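You operate a simulated robot arm through the tools that you are given. There is no shell and no other tool.

The job below is to be done with a simulated robot arm. You get a single attempt, and the scene is never put back.

## Task
Shut the open clamp, test the box, close and screw down its cover, then plug it in.
Fine: selector on BOX, press TEST, the screen must say PASS, selector back to OFF; both cover screws tight; the black mains plug goes into the bench power strip.
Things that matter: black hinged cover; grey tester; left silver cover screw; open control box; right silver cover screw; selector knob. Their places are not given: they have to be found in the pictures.

The check looks at the end state, three seconds after you hand in, the way a careful person would. Anything else that was tipped, shoved, dropped, spilled or broken makes it a failure. Lids that push on must go on centred and level and be pressed home; caps that screw on are set level and turned clockwise until they are tight.

## Robot
A 6-joint arm with a two-finger gripper, fixed in place. Base frame: the origin is on the floor under the middle of its stand, x ahead of it, y to its left, z up; the work surface is at about z = 83.1. Units: cm, degrees, N and s.
It reaches about 157.2 cm from its shoulder. Its first joint turns from -166.0 to 166.0 degrees. Payload 2.45 kg.
The TCP is the grasp point between the finger pads, 2 cm short of the fingertips. In the tool frame z runs along the fingers and y along their closing line. The gripper opens to 14 cm; its body begins 16.8 cm behind the TCP.
Orientation is that of the tool frame in the base frame, as a unit quaternion [x, y, z, w]. With the fingers straight down and closing along the base's y, the tool's x points along the base's -x, its y along +y and its z along -z.

## Interface
- The arm moves only by the tool play_rows. Its argument "increments" is a list of rows, each a list of 3 entries, a list of its own where there are three numbers: the shift along the tool's x, y, z in cm, then the turn, a rotation vector about the tool's x, y, z in rad, then the finger opening in cm, from 0 to 14. In form: [[[x, y, z], [rx, ry, rz], hand], ...]. A call has 1 to 20 rows; each row is the pose to reach, as a shift and turn from the pose commanded when the call began, along the tool's axes at that moment. A row lasts 0.2 s, in which the tool goes at most 5 cm and 8.6 degrees; a call with a longer step from one row to the next is refused whole, and so is a gripper value outside its range. A pose out of reach is approached as far as the arm can. The call stops where the force on the tool passes 90 N (or 10 N more than at its start, if that is more) or the arm is blocked; 0.2 s more then pass. The fingers move at their own pace (about 4.5 cm/s each) and stop on an object; they squeeze with about 28 N. The grip force told is the motor's: it shows also when the fingers shut on nothing. Time passes only in rows, and 0.2 s behind the last, so rows that repeat a pose let the fingers close. It gives the time, the measured TCP pose, the force on the tool (base axes), the opening and the grip force at its end, in the units of the frame above (readings bear some noise), with the torque about the TCP (base axes, N m) and any sound that the robot's microphone picked up, and new pictures: "show" is both (left out), scene, wrist or none.
- Cameras (640 x 400 px; columns grow to the right, rows downward): "scene" is fixed at [4.27, -65.73, 146.25]; the picture's right is [0.82, -0.58, 0.00], its down [-0.16, -0.22, -0.96] and it looks along [0.56, 0.79, -0.27] (base axes); focal length 319 px, centre (320, 200). "wrist" rides on the gripper at [7.8, 1.1, -20.9] in the tool frame; the picture's right is [-0.14, 0.99, 0.00], its down [-0.92, -0.13, -0.37] and it looks along [-0.37, -0.05, 0.93] (tool axes); focal length 280 px, centre (320, 200).
- locate(camera, pixels): for up to 12 pixels [column, row] of the newest picture of that camera ("zoom" is the newest enlarged one), the place [x, y, z] in the base frame of the surface seen there, good to about 0.2 cm, but the place of the scene camera against the robot may be out by one fixed shift of up to 1.2 cm in any direction. The clock stands still meanwhile.
- close_up(camera, box): a new picture of the part [left, top, right, bottom] of that camera's present view, enlarged. The clock stands still meanwhile.
- finish_job(): hands the job in; it is judged then, once.

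Unless the task says otherwise, let go and move clear before handing in.

The tools are called after ">>>" by a JSON object that holds its "fn" and its "kwargs". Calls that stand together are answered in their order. play_rows: Moves the arm, as the interface text tells. Its arguments: {"type":"object","properties":{"increments":{"type":"array","items":{"type":"array"}},"show":{"type":"string","enum":["both","scene","wrist","none"]}},"required":["increments"]} The other tools are called the same way: locate (camera, pixels) gives the place of the surface under pixels of a picture; close_up (camera, box) takes an enlarged picture of a part of a camera's view; finish_job () hands the job in.

At the start:

```text
time: 0.0
ee_pos: [67.65, 14.45, 137.48]
orientation: [0.0, 1.0, -0.001, 0.0]
contact_force: [0.2, 0.0, 0.8]
moment: [0.02, -0.01, 0.0]
finger_gap: 14.0
grip_force: 0.1
```

scene: 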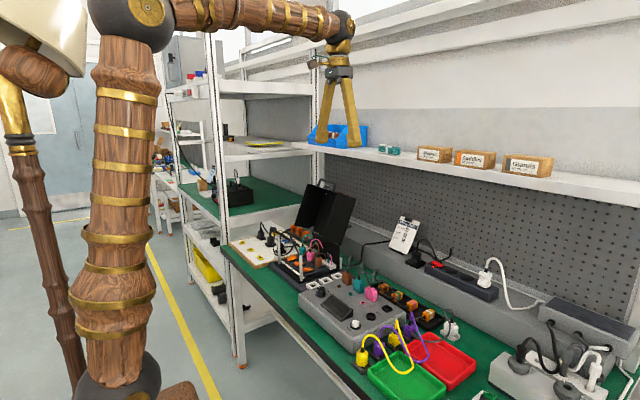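
wrist: 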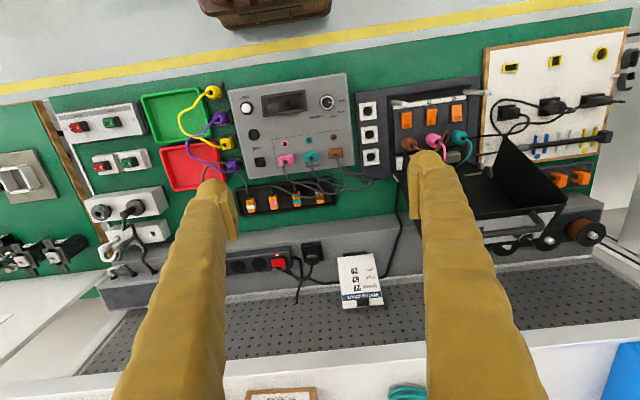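

The pictures show a bench with a grey tester (scene about 350,310; wrist about 290,120), the open control box (wrist about 430,130) and a black cover folded open (wrist about 510,190). I will take enlarged views before moving.

>>> {"fn": "close_up", "kwargs": {"camera": "wrist", "box": [360, 60, 640, 235]}}

>>> {"fn": "close_up", "kwargs": {"camera": "wrist", "box": [200, 60, 400, 220]}}

>>> {"fn": "close_up", "kwargs": {"camera": "scene", "box": [220, 170, 380, 290]}}

>>> {"fn": "close_up", "kwargs": {"camera": "scene", "box": [290, 240, 490, 390]}}

>>> {"fn": "close_up", "kwargs": {"camera": "scene", "box": [380, 210, 640, 390]}}

>>> {"fn": "close_up", "kwargs": {"camera": "wrist", "box": [40, 80, 320, 300]}}

```text
2.29 times, centred on (500, 148) of wrist
```

zoom: 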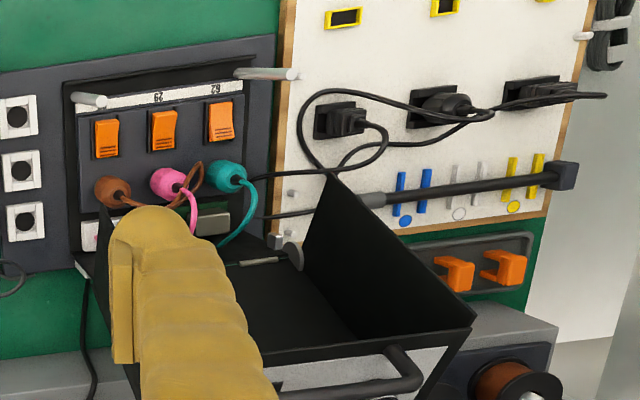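

```text
2.50 times, centred on (300, 140) of wrist
```

zoom: 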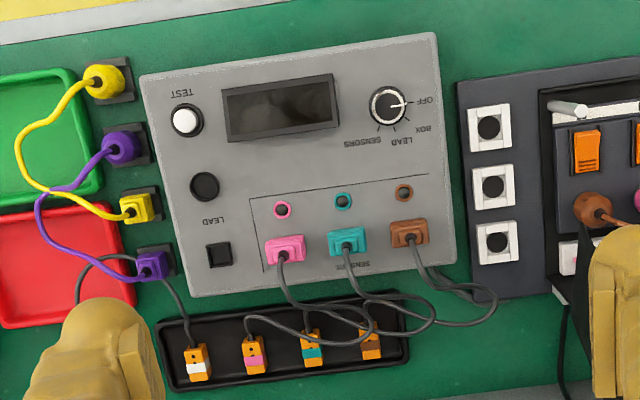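

```text
3.33 times, centred on (300, 230) of scene
```

zoom: 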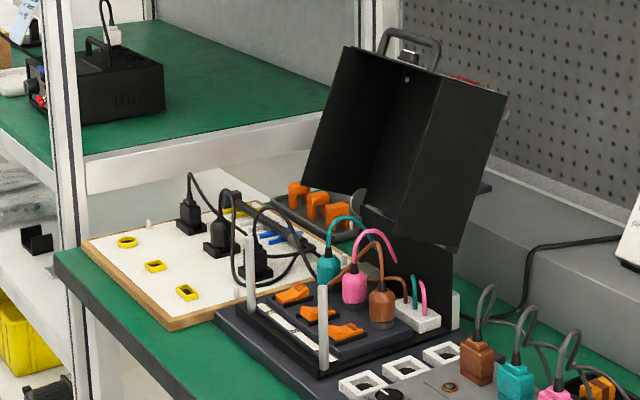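

```text
2.67 times, centred on (390, 315) of scene
```

zoom: 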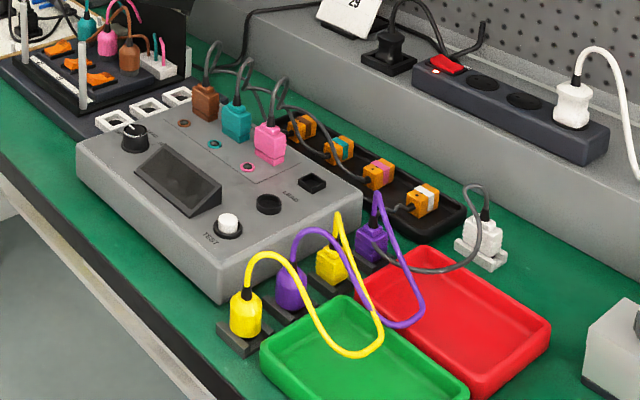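

```text
2.22 times, centred on (510, 300) of scene
```

zoom: 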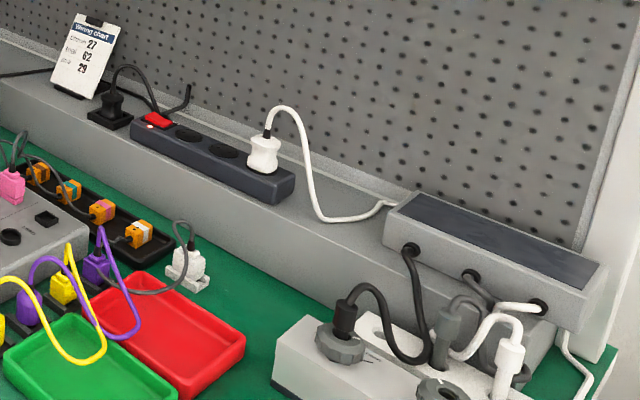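

```text
1.82 times, centred on (180, 190) of wrist
```

zoom: 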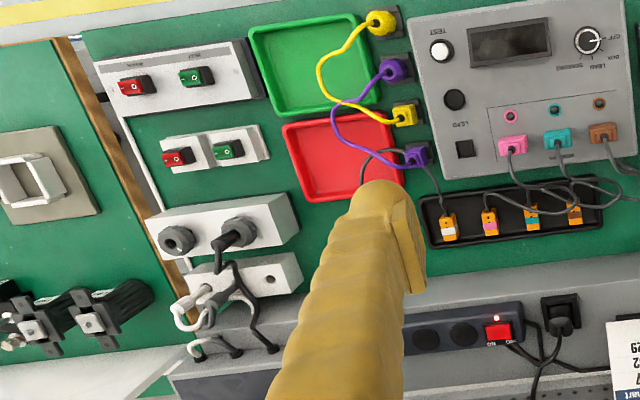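

The overview shows the box with three orange clamp levers (scene about 305,265), two silver posts and the cover standing open. I need closer views of the levers, the screws and the black plug.

>>> {"fn": "close_up", "kwargs": {"camera": "scene", "box": [270, 215, 350, 275]}}

>>> {"fn": "close_up", "kwargs": {"camera": "scene", "box": [290, 175, 370, 235]}}

>>> {"fn": "close_up", "kwargs": {"camera": "wrist", "box": [380, 80, 500, 170]}}

>>> {"fn": "close_up", "kwargs": {"camera": "wrist", "box": [450, 140, 610, 260]}}

>>> {"fn": "close_up", "kwargs": {"camera": "scene", "box": [370, 205, 510, 310]}}

>>> {"fn": "close_up", "kwargs": {"camera": "wrist", "box": [220, 220, 400, 320]}}

```text
6.67 times, centred on (310, 245) of scene
```

zoom: 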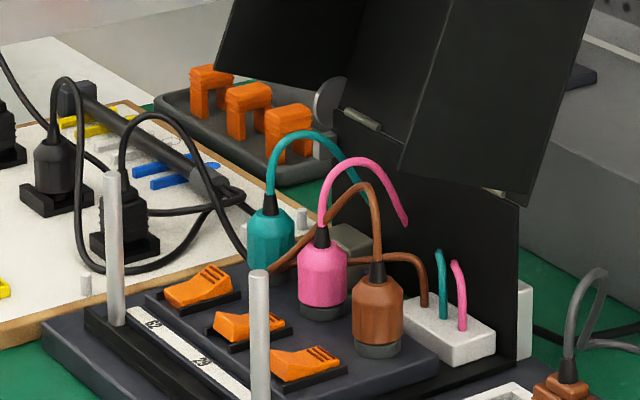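

```text
6.67 times, centred on (330, 205) of scene
```

zoom: 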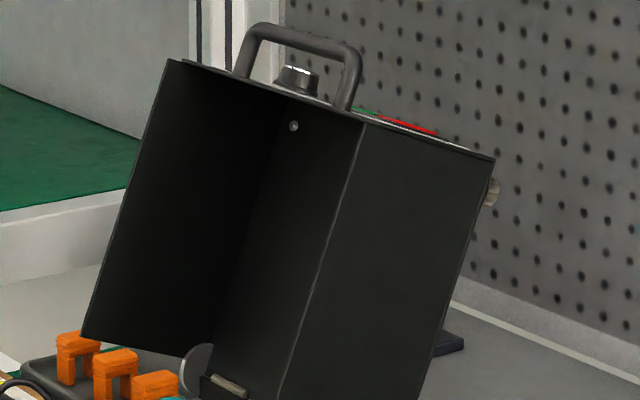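

```text
4.44 times, centred on (440, 125) of wrist
```

zoom: 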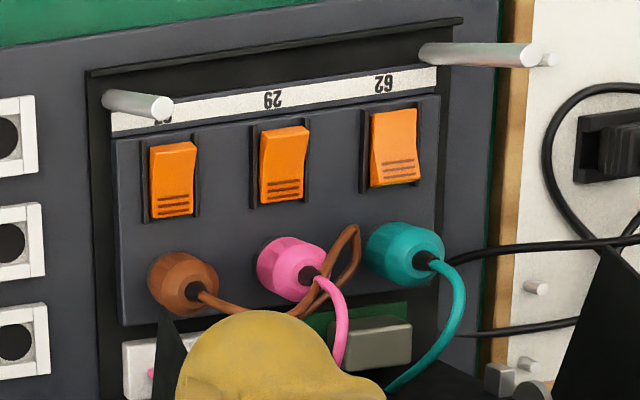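

```text
3.33 times, centred on (530, 200) of wrist
```

zoom: 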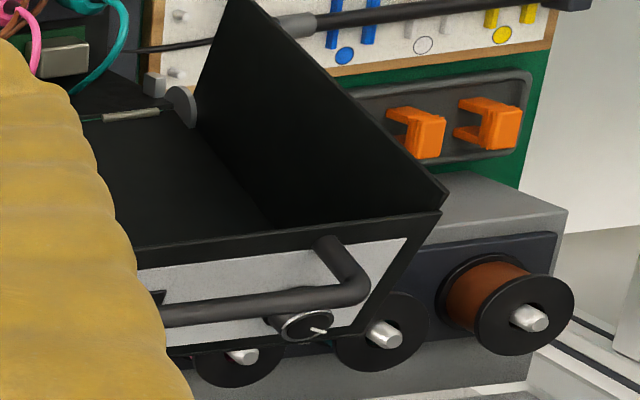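

```text
3.81 times, centred on (440, 258) of scene
```

zoom: 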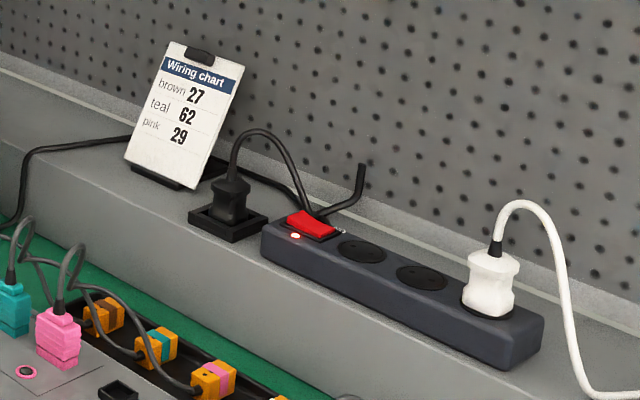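

```text
3.56 times, centred on (310, 270) of wrist
```

zoom: 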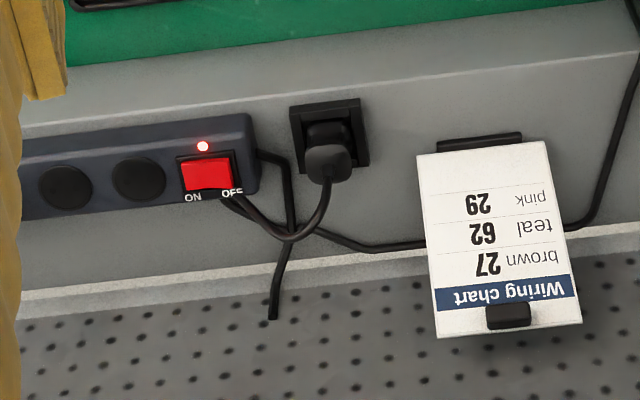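

The chart at wrist (360,280) reads brown 27, teal 62, pink 29, matching the leads; the clamp at the teal lead (wrist about 455,108) seems tilted differently from the other two. I'll measure the geometry of the box, cover, tester and plug.

>>> {"fn": "locate", "kwargs": {"camera": "wrist", "pixels": [[412, 121], [412, 130], [434, 117], [434, 124], [454, 108], [455, 117], [411, 141], [434, 140], [458, 136], [416, 103], [480, 92], [447, 140]]}}

>>> {"fn": "locate", "kwargs": {"camera": "wrist", "pixels": [[490, 173], [505, 200], [560, 205], [520, 180], [545, 195], [590, 150], [535, 255], [575, 240], [548, 236], [541, 238], [500, 140], [568, 215]]}}

>>> {"fn": "locate", "kwargs": {"camera": "wrist", "pixels": [[326, 102], [258, 108], [285, 105], [240, 85], [340, 75], [350, 170], [258, 185], [312, 258], [312, 250], [236, 267], [259, 266], [280, 262]]}}

```text
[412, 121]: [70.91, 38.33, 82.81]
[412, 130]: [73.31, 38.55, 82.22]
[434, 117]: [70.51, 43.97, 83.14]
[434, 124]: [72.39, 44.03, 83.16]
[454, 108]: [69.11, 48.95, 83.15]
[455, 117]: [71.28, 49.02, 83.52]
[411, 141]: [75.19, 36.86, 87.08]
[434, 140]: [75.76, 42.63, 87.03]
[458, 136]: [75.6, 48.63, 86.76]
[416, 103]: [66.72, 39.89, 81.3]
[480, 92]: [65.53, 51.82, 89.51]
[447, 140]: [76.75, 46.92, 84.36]
```

```text
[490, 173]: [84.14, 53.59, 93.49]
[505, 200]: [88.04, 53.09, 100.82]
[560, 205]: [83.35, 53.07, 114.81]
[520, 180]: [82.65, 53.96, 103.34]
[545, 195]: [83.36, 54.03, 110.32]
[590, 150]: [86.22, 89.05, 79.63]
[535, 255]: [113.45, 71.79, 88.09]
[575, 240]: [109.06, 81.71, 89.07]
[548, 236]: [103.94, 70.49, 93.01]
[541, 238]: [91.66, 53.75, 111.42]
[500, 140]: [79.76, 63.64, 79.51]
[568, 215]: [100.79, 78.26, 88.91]
```

```text
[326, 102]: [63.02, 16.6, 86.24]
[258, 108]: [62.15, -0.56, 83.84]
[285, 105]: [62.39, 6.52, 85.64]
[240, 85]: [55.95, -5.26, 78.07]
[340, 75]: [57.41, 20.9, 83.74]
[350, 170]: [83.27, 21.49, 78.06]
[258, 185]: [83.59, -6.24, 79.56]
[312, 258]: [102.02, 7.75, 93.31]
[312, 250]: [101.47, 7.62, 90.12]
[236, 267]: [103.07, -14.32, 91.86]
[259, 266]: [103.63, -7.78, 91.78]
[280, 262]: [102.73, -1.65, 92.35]
```

The wrist view gives levers near (70-72, 38/44/49, 83) and the knob near (63, 16.6, 86). I'll cross-check the same features with the scene camera to find its fixed shift and to measure the cover.

>>> {"fn": "locate", "kwargs": {"camera": "scene", "pixels": [[341, 290], [355, 324], [293, 258], [301, 264], [308, 269], [285, 237], [302, 257], [304, 249], [310, 249], [317, 254], [355, 352], [250, 260]]}}

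>>> {"fn": "locate", "kwargs": {"camera": "scene", "pixels": [[327, 185], [326, 191], [320, 180], [335, 182], [351, 199], [312, 183], [305, 205], [301, 217], [340, 210], [335, 190], [325, 215], [351, 195]]}}

>>> {"fn": "locate", "kwargs": {"camera": "scene", "pixels": [[420, 250], [420, 258], [428, 263], [437, 262], [449, 267], [462, 274], [478, 278], [405, 240], [407, 265], [320, 248], [352, 210], [324, 230]]}}

```text
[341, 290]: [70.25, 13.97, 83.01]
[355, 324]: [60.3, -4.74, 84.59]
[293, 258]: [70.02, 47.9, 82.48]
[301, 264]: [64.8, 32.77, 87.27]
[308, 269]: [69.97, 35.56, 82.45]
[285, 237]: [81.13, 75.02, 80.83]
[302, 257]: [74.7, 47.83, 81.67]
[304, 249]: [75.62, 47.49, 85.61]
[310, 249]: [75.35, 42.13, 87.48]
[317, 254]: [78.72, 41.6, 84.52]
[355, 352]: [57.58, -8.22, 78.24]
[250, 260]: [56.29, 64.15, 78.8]
```

```text
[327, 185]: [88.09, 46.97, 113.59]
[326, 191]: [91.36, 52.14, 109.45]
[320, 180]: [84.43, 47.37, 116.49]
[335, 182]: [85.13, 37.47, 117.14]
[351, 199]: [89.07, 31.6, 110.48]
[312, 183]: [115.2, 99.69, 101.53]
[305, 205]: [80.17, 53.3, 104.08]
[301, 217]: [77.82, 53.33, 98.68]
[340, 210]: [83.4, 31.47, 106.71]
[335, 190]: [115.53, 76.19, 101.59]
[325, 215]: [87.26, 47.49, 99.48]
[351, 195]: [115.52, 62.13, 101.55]
```

```text
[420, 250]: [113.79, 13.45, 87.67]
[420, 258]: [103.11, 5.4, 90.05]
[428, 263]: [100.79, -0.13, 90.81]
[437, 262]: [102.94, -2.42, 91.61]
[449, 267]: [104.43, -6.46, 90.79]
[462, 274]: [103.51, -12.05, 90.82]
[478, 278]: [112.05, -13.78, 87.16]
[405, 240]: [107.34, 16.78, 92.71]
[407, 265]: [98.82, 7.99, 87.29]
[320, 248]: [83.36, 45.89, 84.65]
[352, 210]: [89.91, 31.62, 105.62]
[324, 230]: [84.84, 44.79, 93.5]
```

Scene and wrist agree to within about 1 cm, with the box levers around x 70, y 38/44/49. I'll move the hand over the box, high up, to get a clear wrist view of the clamps, posts and cover.

>>> {"fn": "play_rows", "kwargs": {"increments": [[[0.7, 3.7, 2.19], [0, 0, 0], 14], [[1.4, 7.4, 4.38], [0, 0, 0], 14], [[2.1, 11.1, 6.57], [0, 0, 0], 14], [[2.8, 14.8, 8.76], [0, 0, 0], 14], [[3.5, 18.5, 10.95], [0, 0, 0], 14], [[4.2, 22.2, 13.14], [0, 0, 0], 14], [[4.9, 25.9, 15.33], [0, 0, 0], 14], [[5.65, 29.55, 17.5], [0, 0, 0], 14], [[5.65, 29.55, 17.5], [0, 0, 0], 14]], "show": "both"}}

```text
time: 2.0
ee_pos: [62.15, 44.08, 120.2]
orientation: [-0.001, 1.0, 0.0, 0.0]
contact_force: [0.0, -0.6, 0.1]
moment: [0.03, 0.0, 0.0]
finger_gap: 14.02
grip_force: 0.0
```

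scene: 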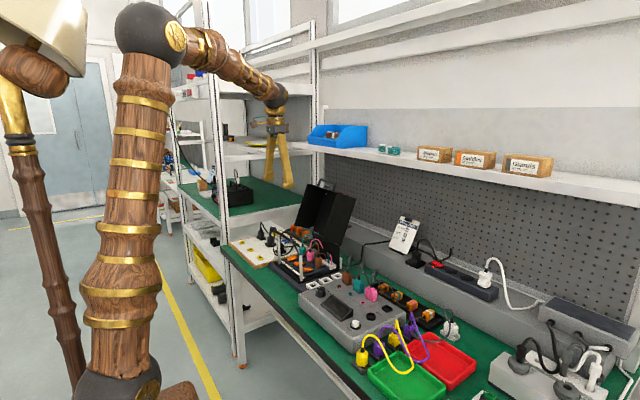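
wrist: 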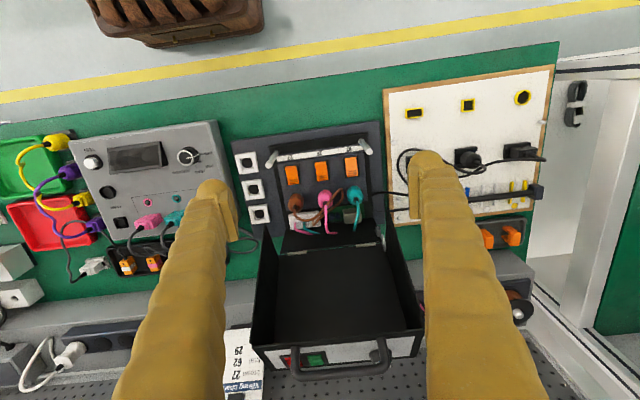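

The wrist view now shows the box between the fingers: levers at (292,173), (321,171), (350,168), cover below with handle at (340,365). I'll enlarge the levers and cover.

>>> {"fn": "close_up", "kwargs": {"camera": "wrist", "box": [256, 120, 396, 250]}}

>>> {"fn": "close_up", "kwargs": {"camera": "wrist", "box": [240, 230, 440, 395]}}

>>> {"fn": "close_up", "kwargs": {"camera": "wrist", "box": [270, 145, 380, 215]}}

>>> {"fn": "locate", "kwargs": {"camera": "wrist", "pixels": [[292, 165], [293, 180], [321, 163], [322, 178], [349, 160], [351, 175], [269, 166], [364, 146], [295, 202], [326, 198], [356, 193], [306, 170]]}}

>>> {"fn": "locate", "kwargs": {"camera": "wrist", "pixels": [[282, 250], [384, 243], [252, 346], [422, 331], [340, 290], [275, 290], [300, 377], [380, 374], [287, 361], [382, 347], [400, 290], [260, 300]]}}

```text
3.08 times, centred on (326, 185) of wrist
```

zoom: 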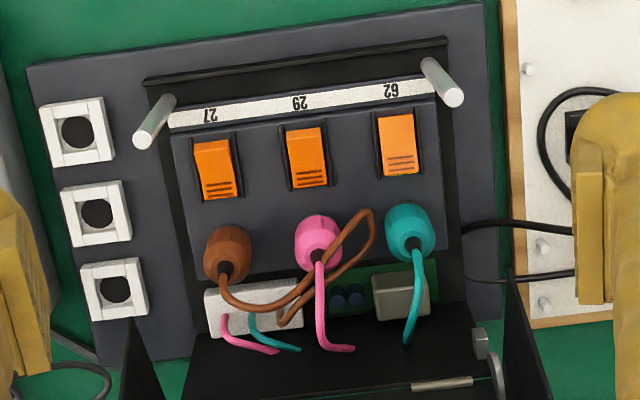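

```text
2.42 times, centred on (340, 312) of wrist
```

zoom: 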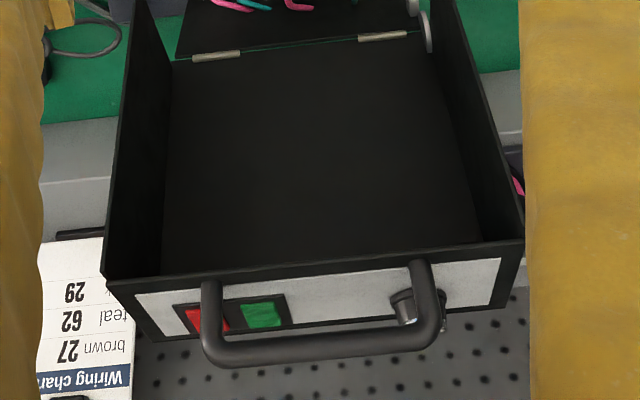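

```text
5.71 times, centred on (325, 180) of wrist
```

zoom: 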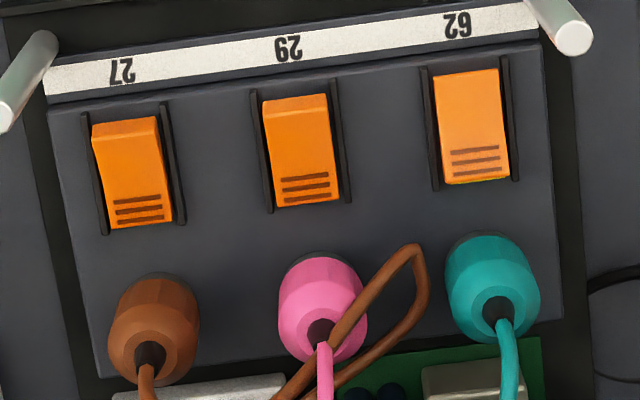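

```text
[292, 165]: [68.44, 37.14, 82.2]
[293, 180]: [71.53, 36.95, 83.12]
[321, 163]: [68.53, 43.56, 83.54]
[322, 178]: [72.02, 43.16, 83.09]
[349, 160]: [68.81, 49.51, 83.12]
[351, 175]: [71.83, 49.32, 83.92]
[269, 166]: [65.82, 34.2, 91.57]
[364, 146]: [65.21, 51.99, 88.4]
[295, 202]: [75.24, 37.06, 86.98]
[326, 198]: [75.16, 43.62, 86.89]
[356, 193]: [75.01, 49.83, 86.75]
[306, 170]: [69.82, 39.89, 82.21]
```

```text
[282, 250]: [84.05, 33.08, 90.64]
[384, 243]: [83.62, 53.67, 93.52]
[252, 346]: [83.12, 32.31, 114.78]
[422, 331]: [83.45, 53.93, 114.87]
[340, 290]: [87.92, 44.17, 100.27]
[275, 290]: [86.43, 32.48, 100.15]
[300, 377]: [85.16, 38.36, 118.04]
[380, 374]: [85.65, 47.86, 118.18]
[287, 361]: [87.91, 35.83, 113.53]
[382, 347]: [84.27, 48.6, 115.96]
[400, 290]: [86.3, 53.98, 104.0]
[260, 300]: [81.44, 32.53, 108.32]
```

The "62" lever (wrist about 350,168) is the odd one out with its ridged end raised, so it is the open clamp; the cover screws sit in the top panel facing away. I'll look at the plugs on the cream board and the black plug to be sure which is the mains plug.

>>> {"fn": "close_up", "kwargs": {"camera": "wrist", "box": [380, 120, 560, 260]}}

>>> {"fn": "close_up", "kwargs": {"camera": "scene", "box": [225, 215, 315, 275]}}

>>> {"fn": "close_up", "kwargs": {"camera": "scene", "box": [330, 215, 460, 295]}}

>>> {"fn": "close_up", "kwargs": {"camera": "scene", "box": [310, 270, 390, 340]}}

>>> {"fn": "close_up", "kwargs": {"camera": "wrist", "box": [60, 110, 240, 220]}}

```text
2.86 times, centred on (470, 190) of wrist
```

zoom: 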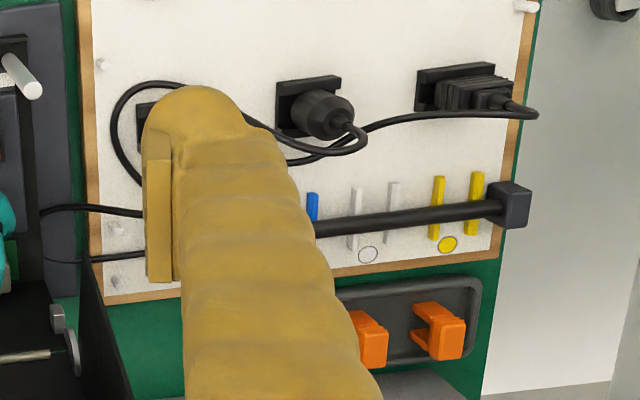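

```text
6.67 times, centred on (270, 245) of scene
```

zoom: 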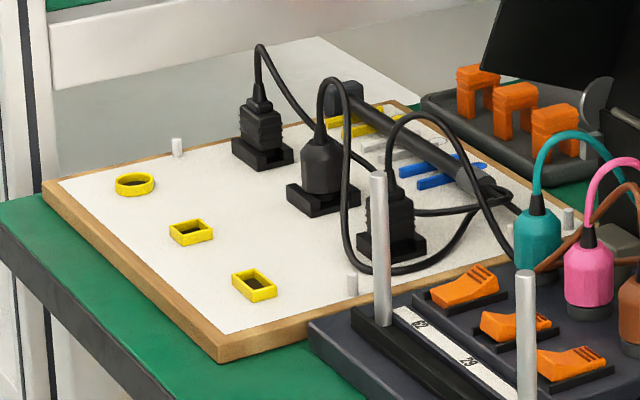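

```text
4.92 times, centred on (395, 255) of scene
```

zoom: 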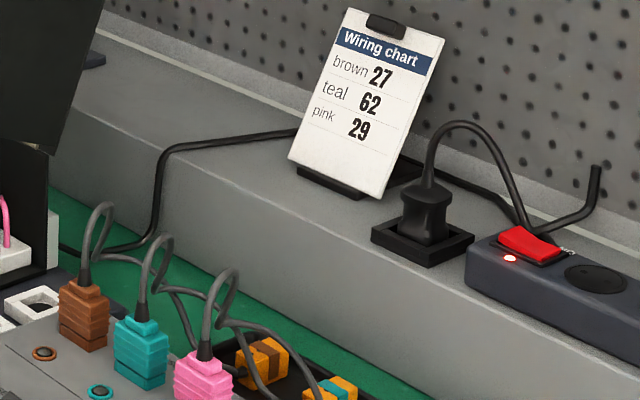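

```text
5.71 times, centred on (350, 305) of scene
```

zoom: 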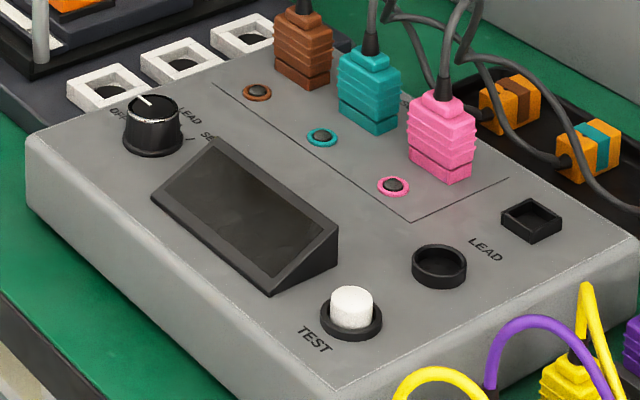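

```text
3.56 times, centred on (150, 165) of wrist
```

zoom: 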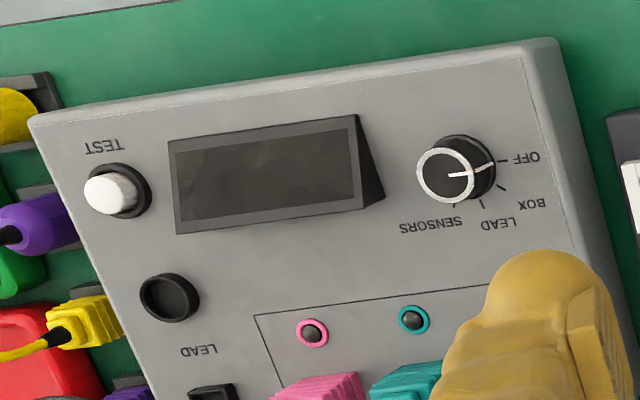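

The black plug in the ledge holder (scene about 417,259) connects by its cable toward the box, and the selector currently points to OFF. I'll check the finger shape before pressing the lever.

>>> {"fn": "close_up", "kwargs": {"camera": "scene", "box": [240, 85, 320, 195]}}

>>> {"fn": "close_up", "kwargs": {"camera": "wrist", "box": [380, 130, 560, 270]}}

>>> {"fn": "locate", "kwargs": {"camera": "wrist", "pixels": [[426, 156], [426, 170], [426, 190], [412, 190], [440, 180], [412, 215], [436, 215], [450, 250], [210, 185], [230, 200], [235, 235], [200, 220]]}}

>>> {"fn": "locate", "kwargs": {"camera": "scene", "pixels": [[268, 187], [286, 187], [268, 175], [265, 160], [288, 175], [285, 160], [277, 130], [270, 140], [284, 140], [266, 183], [290, 185], [271, 160]]}}

```text
3.64 times, centred on (280, 140) of scene
```

zoom: 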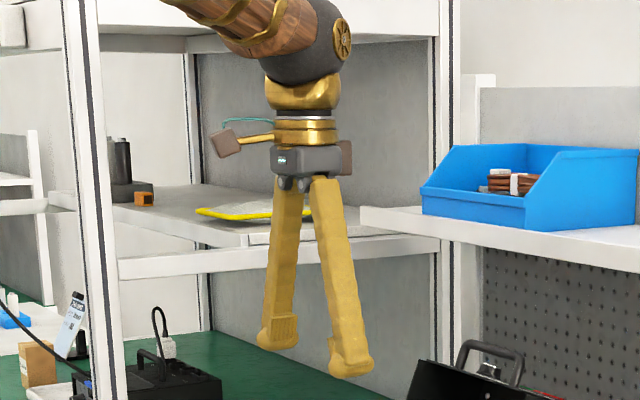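

```text
2.86 times, centred on (470, 200) of wrist
```

zoom: 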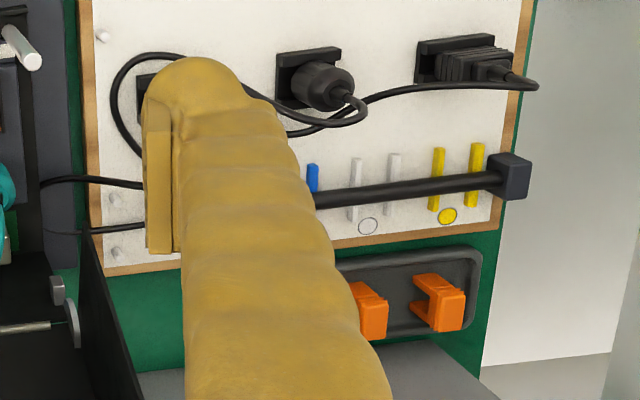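

```text
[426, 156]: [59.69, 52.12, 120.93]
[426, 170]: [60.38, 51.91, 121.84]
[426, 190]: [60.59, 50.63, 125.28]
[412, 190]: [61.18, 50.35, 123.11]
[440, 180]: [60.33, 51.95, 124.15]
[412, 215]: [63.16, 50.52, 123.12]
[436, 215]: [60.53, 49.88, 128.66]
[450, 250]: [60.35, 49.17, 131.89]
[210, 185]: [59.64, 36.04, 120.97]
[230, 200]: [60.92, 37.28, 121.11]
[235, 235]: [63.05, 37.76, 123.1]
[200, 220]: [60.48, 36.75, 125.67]
```

```text
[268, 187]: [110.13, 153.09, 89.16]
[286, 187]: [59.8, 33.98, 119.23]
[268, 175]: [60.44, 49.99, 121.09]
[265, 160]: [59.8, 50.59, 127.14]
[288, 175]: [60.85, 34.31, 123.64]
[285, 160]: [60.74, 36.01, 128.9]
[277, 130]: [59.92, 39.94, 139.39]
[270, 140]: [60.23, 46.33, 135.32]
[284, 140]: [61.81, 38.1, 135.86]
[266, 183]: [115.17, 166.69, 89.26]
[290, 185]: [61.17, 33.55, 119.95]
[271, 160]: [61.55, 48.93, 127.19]
```

The finger tips are wide feet (about 4.5 cm along tool x, 2.5 cm along the closing line), so I'll turn the hand 90 degrees to press the 62 lever's ridged end with one narrow finger side. I'll turn while staying high above the box.

>>> {"fn": "play_rows", "kwargs": {"increments": [[[-0.16, 0.5, 1.0], [0, 0, -0.1428], 14], [[-0.33, 1.0, 2.0], [0, 0, -0.2856], 14], [[-0.5, 1.5, 3.0], [0, 0, -0.4284], 14], [[-0.66, 2.0, 4.0], [0, 0, -0.5712], 14], [[-0.82, 2.5, 5.0], [0, 0, -0.714], 14], [[-1.0, 3.0, 6.0], [0, 0, -0.8568], 14], [[-1.15, 3.5, 7.0], [0, 0, -0.9996], 14], [[-1.3, 4.0, 8.0], [0, 0, -1.1424], 14], [[-1.48, 4.5, 9.0], [0, 0, -1.2852], 14], [[-1.65, 5.0, 10.0], [0, 0, -1.428], 14], [[-1.8, 5.4, 11.0], [0, 0, -1.5708], 14], [[-1.8, 5.4, 11.0], [0, 0, -1.5708], 14]], "show": "both"}}

```text
time: 4.6
ee_pos: [63.76, 49.45, 108.99]
orientation: [0.709, -0.705, 0.0, 0.0]
contact_force: [-1.0, -0.6, -0.4]
moment: [0.01, 0.0, 0.01]
finger_gap: 13.99
grip_force: 0.0
```

scene: 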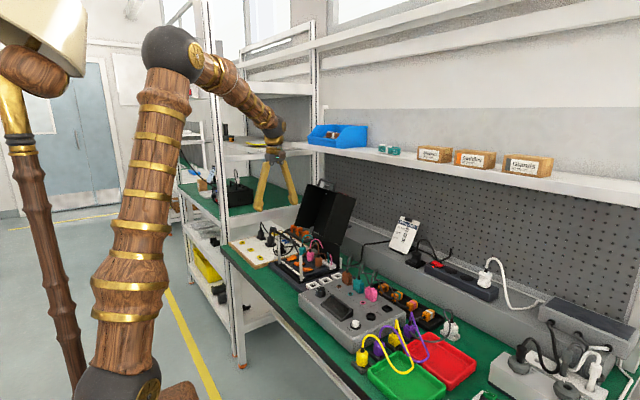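
wrist: 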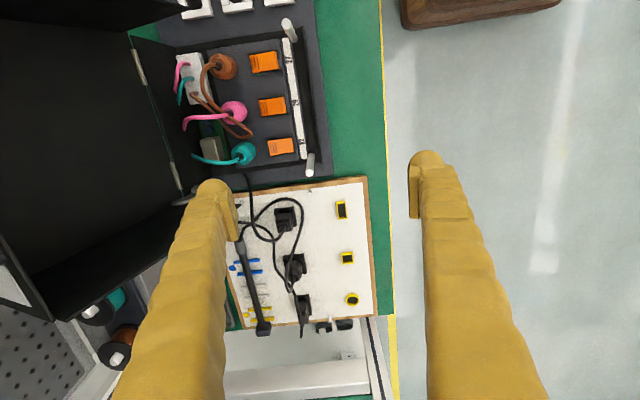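

The hand is turned; the levers show at (264,62), (273,106), (281,147) and the finger to use is the left one (col 215). I'll zoom in and locate the 62 lever and teal plug accurately.

>>> {"fn": "close_up", "kwargs": {"camera": "wrist", "box": [170, 20, 330, 190]}}

>>> {"fn": "locate", "kwargs": {"camera": "wrist", "pixels": [[271, 148], [276, 147], [282, 147], [290, 145], [263, 107], [272, 106], [281, 105], [252, 63], [262, 62], [273, 60], [248, 150], [243, 153]]}}

>>> {"fn": "locate", "kwargs": {"camera": "wrist", "pixels": [[289, 27], [310, 163], [320, 100], [300, 100], [330, 150], [138, 55], [170, 180], [230, 130], [236, 112], [222, 66], [210, 150], [265, 140]]}}

```text
2.35 times, centred on (250, 105) of wrist
```

zoom: 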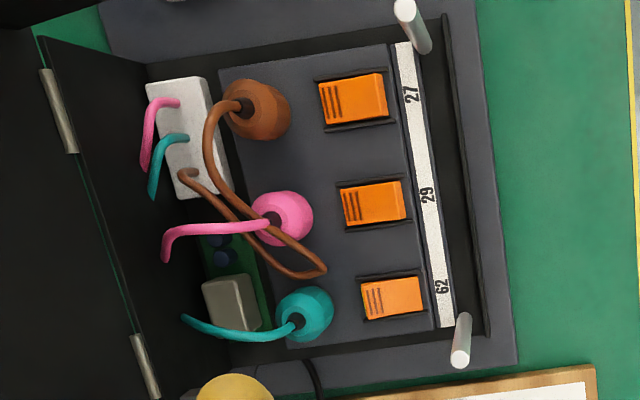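

```text
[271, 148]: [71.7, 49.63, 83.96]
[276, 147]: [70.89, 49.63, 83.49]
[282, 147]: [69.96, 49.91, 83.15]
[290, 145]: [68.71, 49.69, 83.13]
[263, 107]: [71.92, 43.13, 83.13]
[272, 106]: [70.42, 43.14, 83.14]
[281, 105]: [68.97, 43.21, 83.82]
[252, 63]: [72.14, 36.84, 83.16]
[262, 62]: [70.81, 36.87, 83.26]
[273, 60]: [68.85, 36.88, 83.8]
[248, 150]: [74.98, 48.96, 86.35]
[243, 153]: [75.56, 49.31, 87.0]
```

```text
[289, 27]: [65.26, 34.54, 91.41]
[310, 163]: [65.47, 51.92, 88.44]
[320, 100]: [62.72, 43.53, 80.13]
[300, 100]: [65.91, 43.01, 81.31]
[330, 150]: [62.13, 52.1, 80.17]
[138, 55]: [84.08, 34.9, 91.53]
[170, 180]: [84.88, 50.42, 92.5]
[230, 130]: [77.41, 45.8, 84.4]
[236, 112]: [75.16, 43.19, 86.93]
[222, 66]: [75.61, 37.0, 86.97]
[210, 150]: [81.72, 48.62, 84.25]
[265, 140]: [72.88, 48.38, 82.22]
```

Confirmed: lever 62's ridged end is at z 84.0 while the others sit at 83.1, so it must be pressed at about (71.7, 49.6). I'll lower in steps, first to a fingertip height of about 88.

>>> {"fn": "play_rows", "kwargs": {"increments": [[[0, 0.25, 4], [0, 0, 0], 14], [[0, 0.25, 8], [0, 0, 0], 14], [[0, 0.25, 12], [0, 0, 0], 14], [[-0.1, 0.25, 15], [0, 0, 0], 14], [[-0.1, 0.25, 18], [0, 0, 0], 14], [[-0.1, 0.25, 19], [0, 0, 0], 14], [[-0.1, 0.25, 19], [0, 0, 0], 14]], "show": "both"}}

```text
time: 6.2
ee_pos: [63.34, 49.6, 89.96]
orientation: [0.708, -0.706, 0.0, 0.0]
contact_force: [-0.2, -0.8, 0.0]
moment: [-0.01, 0.05, 0.01]
finger_gap: 14.01
grip_force: 0.0
```

scene: 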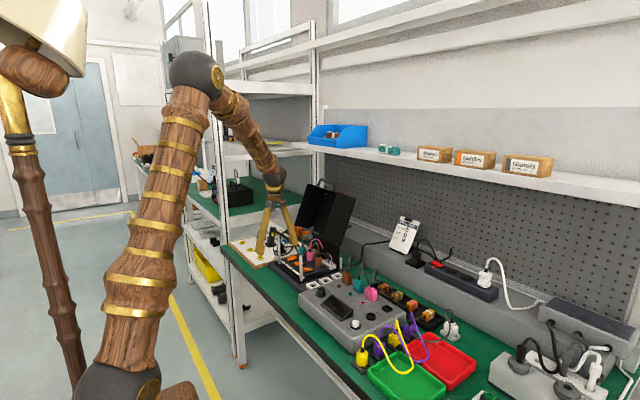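
wrist: 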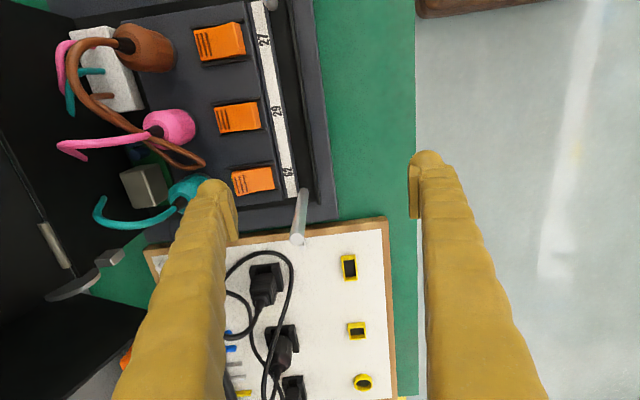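

The left fingertip is just in front of the teal plug and above the ridged end of lever 62. I'll shift 0.3 cm toward the robot and press down gently in small steps.

>>> {"fn": "play_rows", "kwargs": {"increments": [[[0, 0.3, 1], [0, 0, 0], 14], [[0, 0.3, 2], [0, 0, 0], 14], [[0, 0.3, 3], [0, 0, 0], 14], [[0, 0.3, 3.5], [0, 0, 0], 14], [[0, 0.3, 3.8], [0, 0, 0], 14], [[0, 0.3, 4.0], [0, 0, 0], 14], [[0, 0.3, 4.0], [0, 0, 0], 14]], "show": "both"}}

```text
time: 7.8
ee_pos: [63.12, 49.62, 86.08]
orientation: [0.708, -0.706, 0.0, 0.0]
contact_force: [0.3, -0.4, 0.0]
moment: [0.01, -0.03, 0.0]
finger_gap: 14.01
grip_force: 0.0
```

scene: 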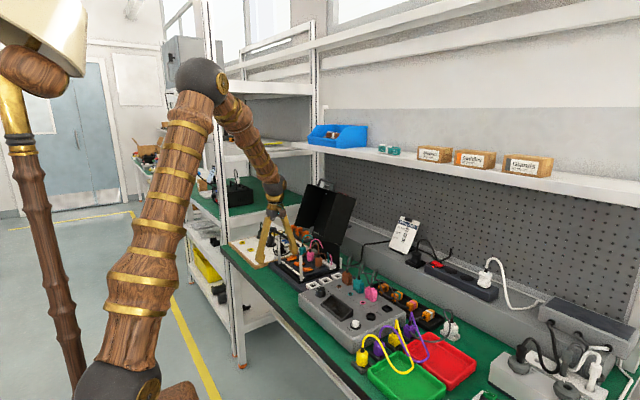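
wrist: 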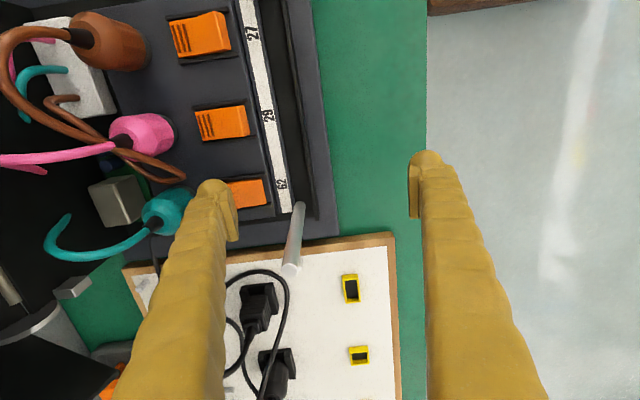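

>>> {"fn": "close_up", "kwargs": {"camera": "wrist", "box": [130, 130, 310, 260]}}

>>> {"fn": "close_up", "kwargs": {"camera": "scene", "box": [250, 210, 350, 285]}}

```text
3.08 times, centred on (220, 195) of wrist
```

zoom: 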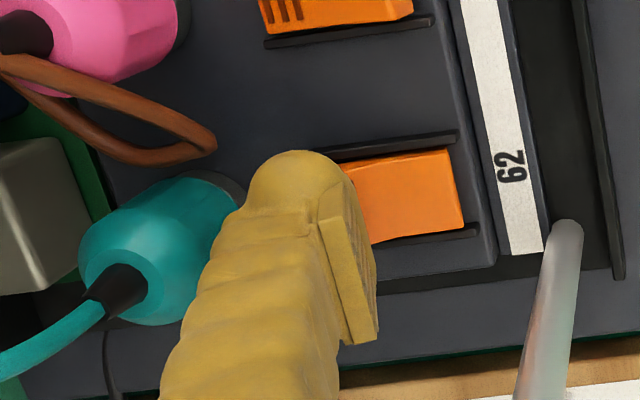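

```text
5.33 times, centred on (300, 248) of scene
```

zoom: 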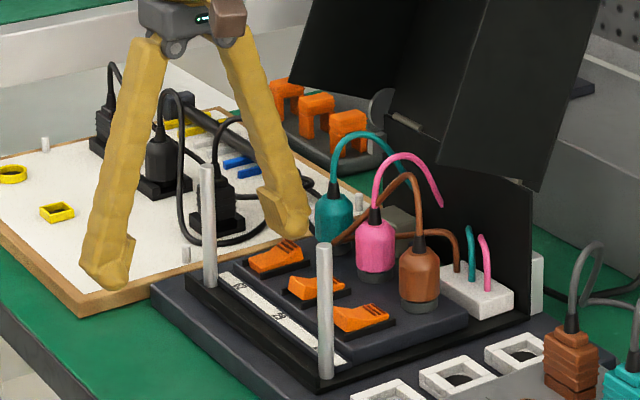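

The fingertip is just above the ridged end of lever 62 with no contact yet. I'll press another centimetre down in 0.2 cm rows.

>>> {"fn": "play_rows", "kwargs": {"increments": [[[0, 0, 0.2], [0, 0, 0], 14], [[0, 0, 0.4], [0, 0, 0], 14], [[0, 0, 0.6], [0, 0, 0], 14], [[0, 0, 0.8], [0, 0, 0], 14], [[0, 0, 0.9], [0, 0, 0], 14], [[0, 0, 0.9], [0, 0, 0], 14]], "show": "wrist"}}

```text
time: 9.2
ee_pos: [63.36, 49.61, 85.19]
orientation: [0.708, -0.707, 0.0, 0.0]
contact_force: [0.9, -0.5, 0.1]
moment: [0.03, -0.01, 0.01]
finger_gap: 14.01
grip_force: 0.0
```

wrist: 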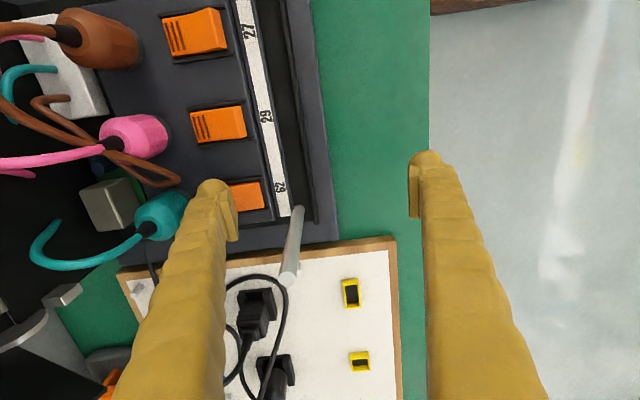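

No force yet, so the spread fingertips sit a bit higher than assumed. I'll keep pressing slowly.

>>> {"fn": "play_rows", "kwargs": {"increments": [[[0, 0, 0.15], [0, 0, 0], 14], [[0, 0, 0.3], [0, 0, 0], 14], [[0, 0, 0.45], [0, 0, 0], 14], [[0, 0, 0.6], [0, 0, 0], 14], [[0, 0, 0.6], [0, 0, 0], 14]], "show": "wrist"}}

>>> {"fn": "close_up", "kwargs": {"camera": "scene", "box": [265, 220, 335, 280]}}

```text
time: 10.4
ee_pos: [63.12, 49.55, 84.48]
orientation: [0.708, -0.707, 0.001, 0.0]
contact_force: [0.2, 0.0, -0.1]
moment: [0.02, -0.03, 0.0]
finger_gap: 13.99
grip_force: 0.1
```

wrist: 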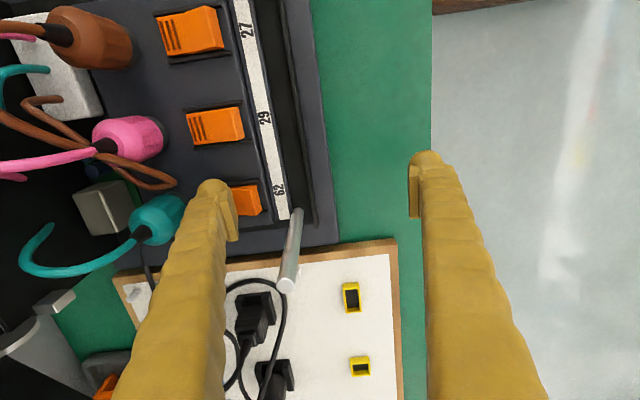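

```text
6.67 times, centred on (300, 250) of scene
```

zoom: 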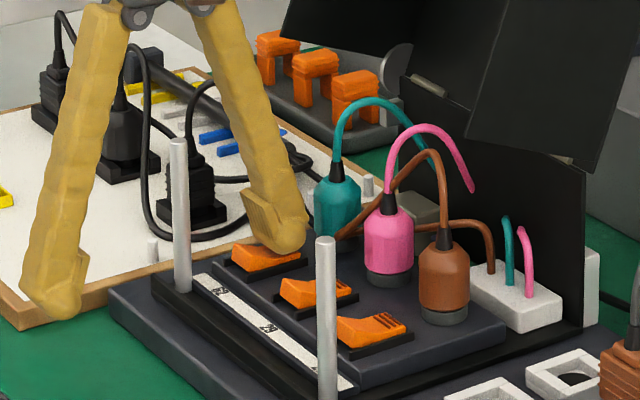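

The fingertip appears on the ridged end in the scene zoom (about 290,245). I'll continue a few millimetres until a firm reaction is felt.

>>> {"fn": "play_rows", "kwargs": {"increments": [[[0, 0, 0.15], [0, 0, 0], 14], [[0, 0, 0.3], [0, 0, 0], 14], [[0, 0, 0.45], [0, 0, 0], 14], [[0, 0, 0.45], [0, 0, 0], 14]], "show": "wrist"}}

>>> {"fn": "close_up", "kwargs": {"camera": "scene", "box": [265, 220, 335, 280]}}

```text
time: 11.4
ee_pos: [63.27, 49.54, 84.38]
orientation: [0.707, -0.707, 0.0, -0.003]
contact_force: [-6.4, -11.4, 77.9]
moment: [-0.21, -6.0, -0.95]
finger_gap: 14.0
grip_force: 0.1
```

wrist: 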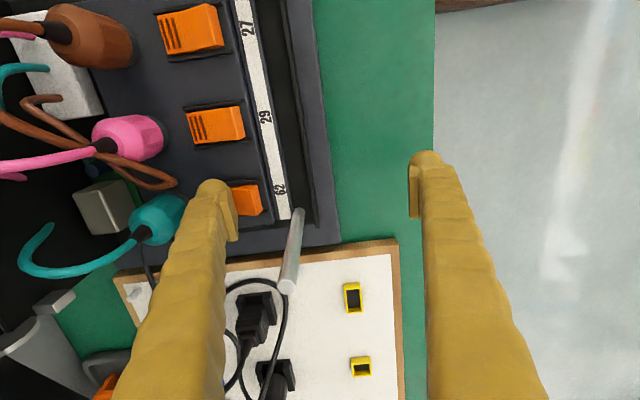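

```text
6.67 times, centred on (300, 250) of scene
```

zoom: 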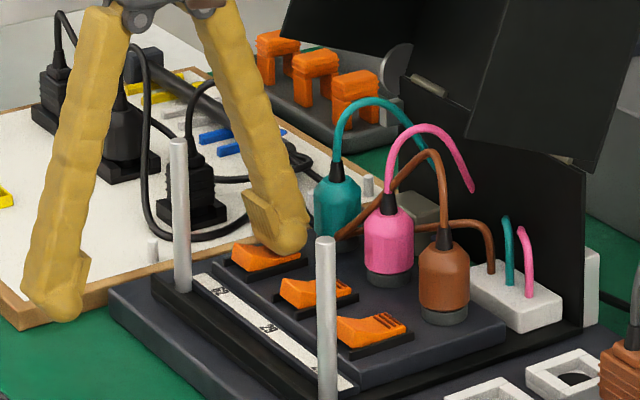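

A 78 N reaction at about x 71.1 means the lever end is bottomed out. I'll lift clear and look at the lever.

>>> {"fn": "play_rows", "kwargs": {"increments": [[[0, 0, -0.5], [0, 0, 0], 14], [[0, 0, -2], [0, 0, 0], 14], [[0, 0, -5], [0, 0, 0], 14], [[0, 0, -9], [0, 0, 0], 14], [[0, 0, -13], [0, 0, 0], 14], [[0, 0, -17], [0, 0, 0], 14], [[0, 0, -17], [0, 0, 0], 14]], "show": "both"}}

>>> {"fn": "close_up", "kwargs": {"camera": "wrist", "box": [170, 20, 330, 190]}}

>>> {"fn": "close_up", "kwargs": {"camera": "scene", "box": [265, 220, 335, 280]}}

```text
time: 13.0
ee_pos: [63.23, 49.56, 101.1]
orientation: [0.707, -0.707, 0.0, 0.0]
contact_force: [-0.3, 0.6, -0.5]
moment: [0.0, -0.01, -0.02]
finger_gap: 13.98
grip_force: 0.1
```

scene: 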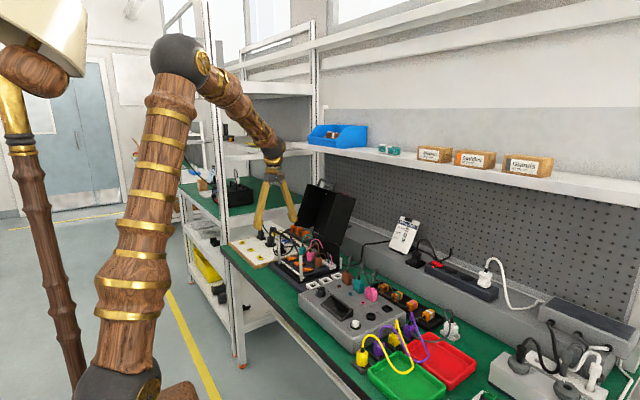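
wrist: 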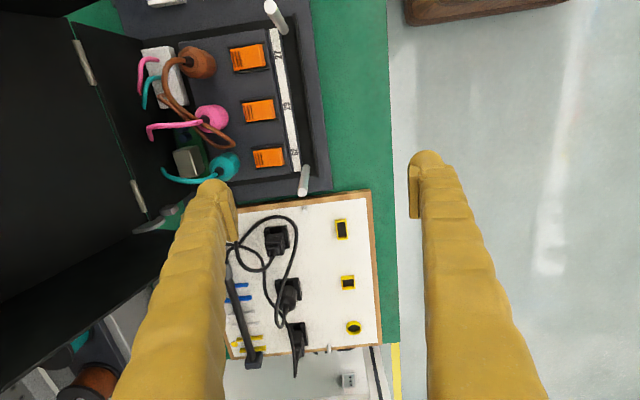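

```text
2.35 times, centred on (250, 105) of wrist
```

zoom: 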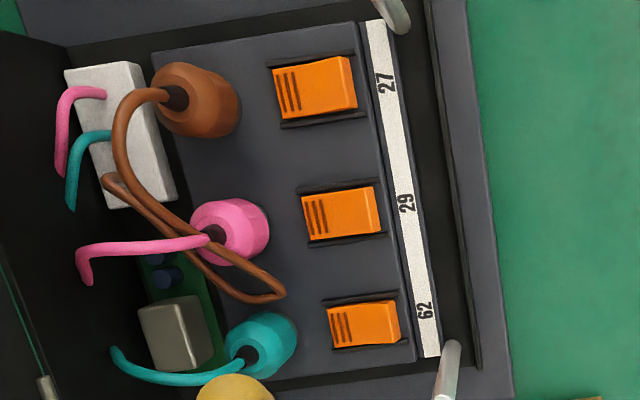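

```text
6.67 times, centred on (300, 250) of scene
```

zoom: 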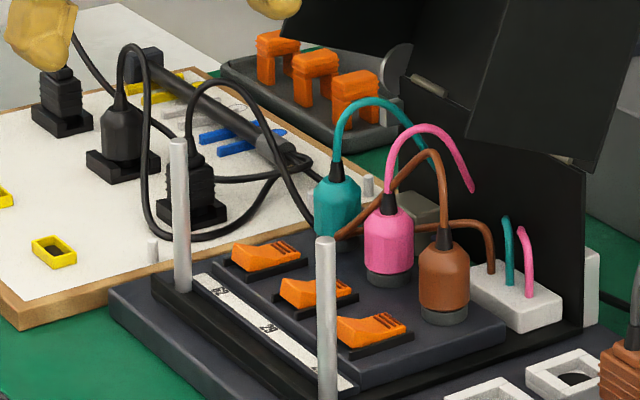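

All three levers now look alike (zoom 365,87 / 340,211 / 365,325), so the clamp is shut. Next I'll move high over the tester to view the selector and TEST button from above.

>>> {"fn": "play_rows", "kwargs": {"increments": [[[3, 0, -3], [0, 0, 0], 14], [[7, 0, -5], [0, 0, 0], 14], [[11, 0, -7], [0, 0, 0], 14], [[15.5, 0, -9], [0, 0, 0], 14], [[20, 0, -11], [0, 0, 0], 14], [[24.5, 0, -13], [0, 0, 0], 14], [[29, 0, -14.5], [0, 0, 0], 14], [[33.5, 0, -16], [0, 0, 0], 14], [[38, 0, -17], [0, 0, 0], 14], [[42, 0, -17], [0, 0, 0], 14], [[44.5, 0, -17], [0, 0, 0], 14], [[44.5, 0, -17], [0, 0, 0], 14]], "show": "both"}}

```text
time: 15.6
ee_pos: [63.14, 5.04, 118.19]
orientation: [0.708, -0.706, 0.0, 0.0]
contact_force: [0.4, 0.2, -0.1]
moment: [0.0, 0.01, 0.0]
finger_gap: 14.01
grip_force: 0.0
```

scene: 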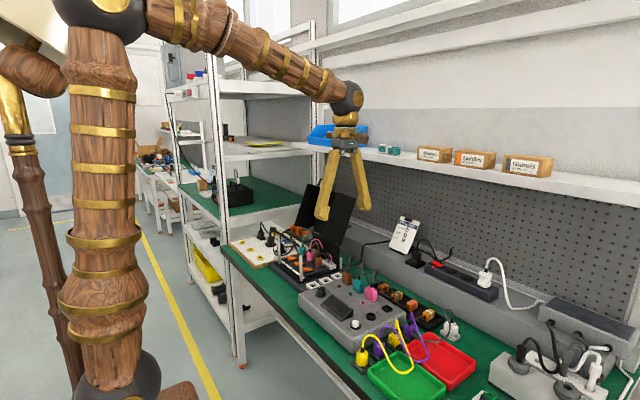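
wrist: 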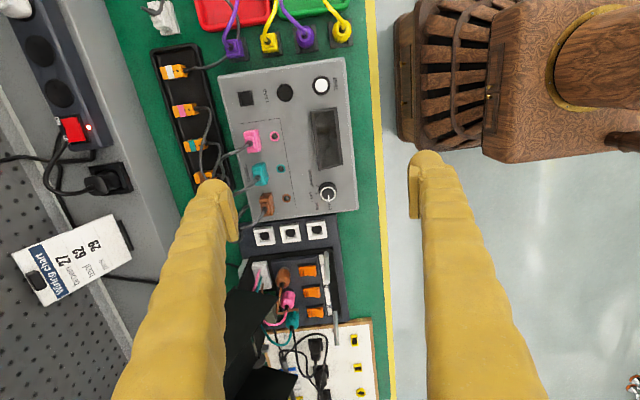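

>>> {"fn": "close_up", "kwargs": {"camera": "wrist", "box": [285, 160, 365, 220]}}

>>> {"fn": "close_up", "kwargs": {"camera": "wrist", "box": [210, 50, 370, 220]}}

>>> {"fn": "locate", "kwargs": {"camera": "wrist", "pixels": [[328, 194], [324, 191], [333, 196], [328, 186], [328, 202], [340, 190], [310, 190], [321, 86], [313, 86], [329, 86], [321, 79], [335, 86]]}}

>>> {"fn": "close_up", "kwargs": {"camera": "wrist", "box": [20, 60, 180, 220]}}

```text
6.67 times, centred on (325, 190) of wrist
```

zoom: 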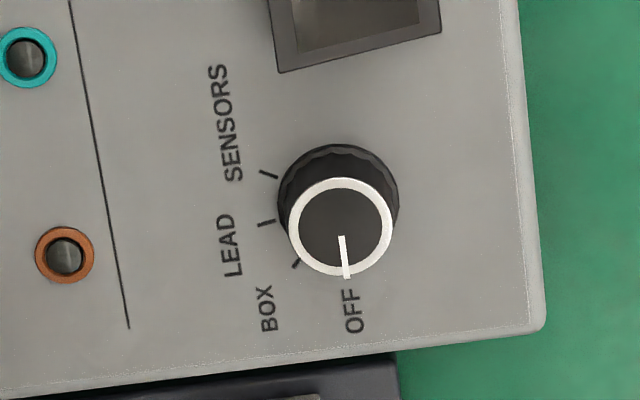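

```text
2.35 times, centred on (290, 135) of wrist
```

zoom: 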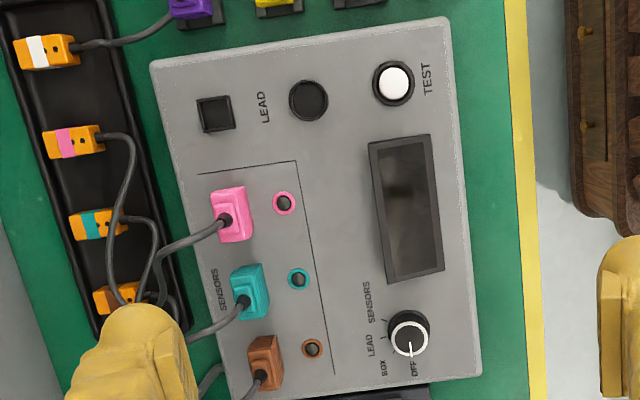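

```text
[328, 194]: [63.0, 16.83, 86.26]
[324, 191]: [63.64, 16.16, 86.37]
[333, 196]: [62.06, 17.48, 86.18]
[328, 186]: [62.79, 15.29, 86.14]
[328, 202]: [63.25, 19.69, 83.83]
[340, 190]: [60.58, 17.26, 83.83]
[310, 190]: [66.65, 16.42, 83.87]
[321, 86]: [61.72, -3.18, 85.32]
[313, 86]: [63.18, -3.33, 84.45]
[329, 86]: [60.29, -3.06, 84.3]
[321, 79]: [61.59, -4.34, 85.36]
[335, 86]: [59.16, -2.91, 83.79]
```

```text
2.50 times, centred on (100, 140) of wrist
```

zoom: 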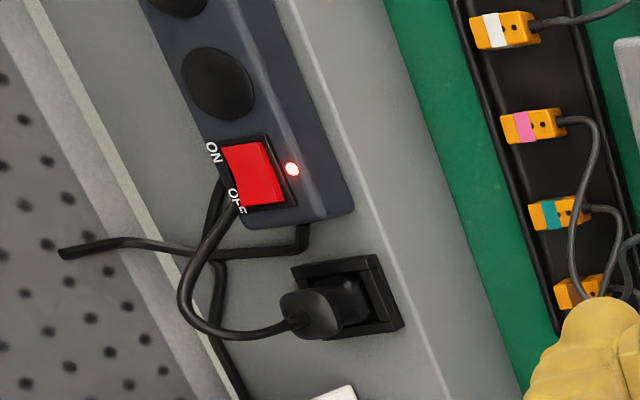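

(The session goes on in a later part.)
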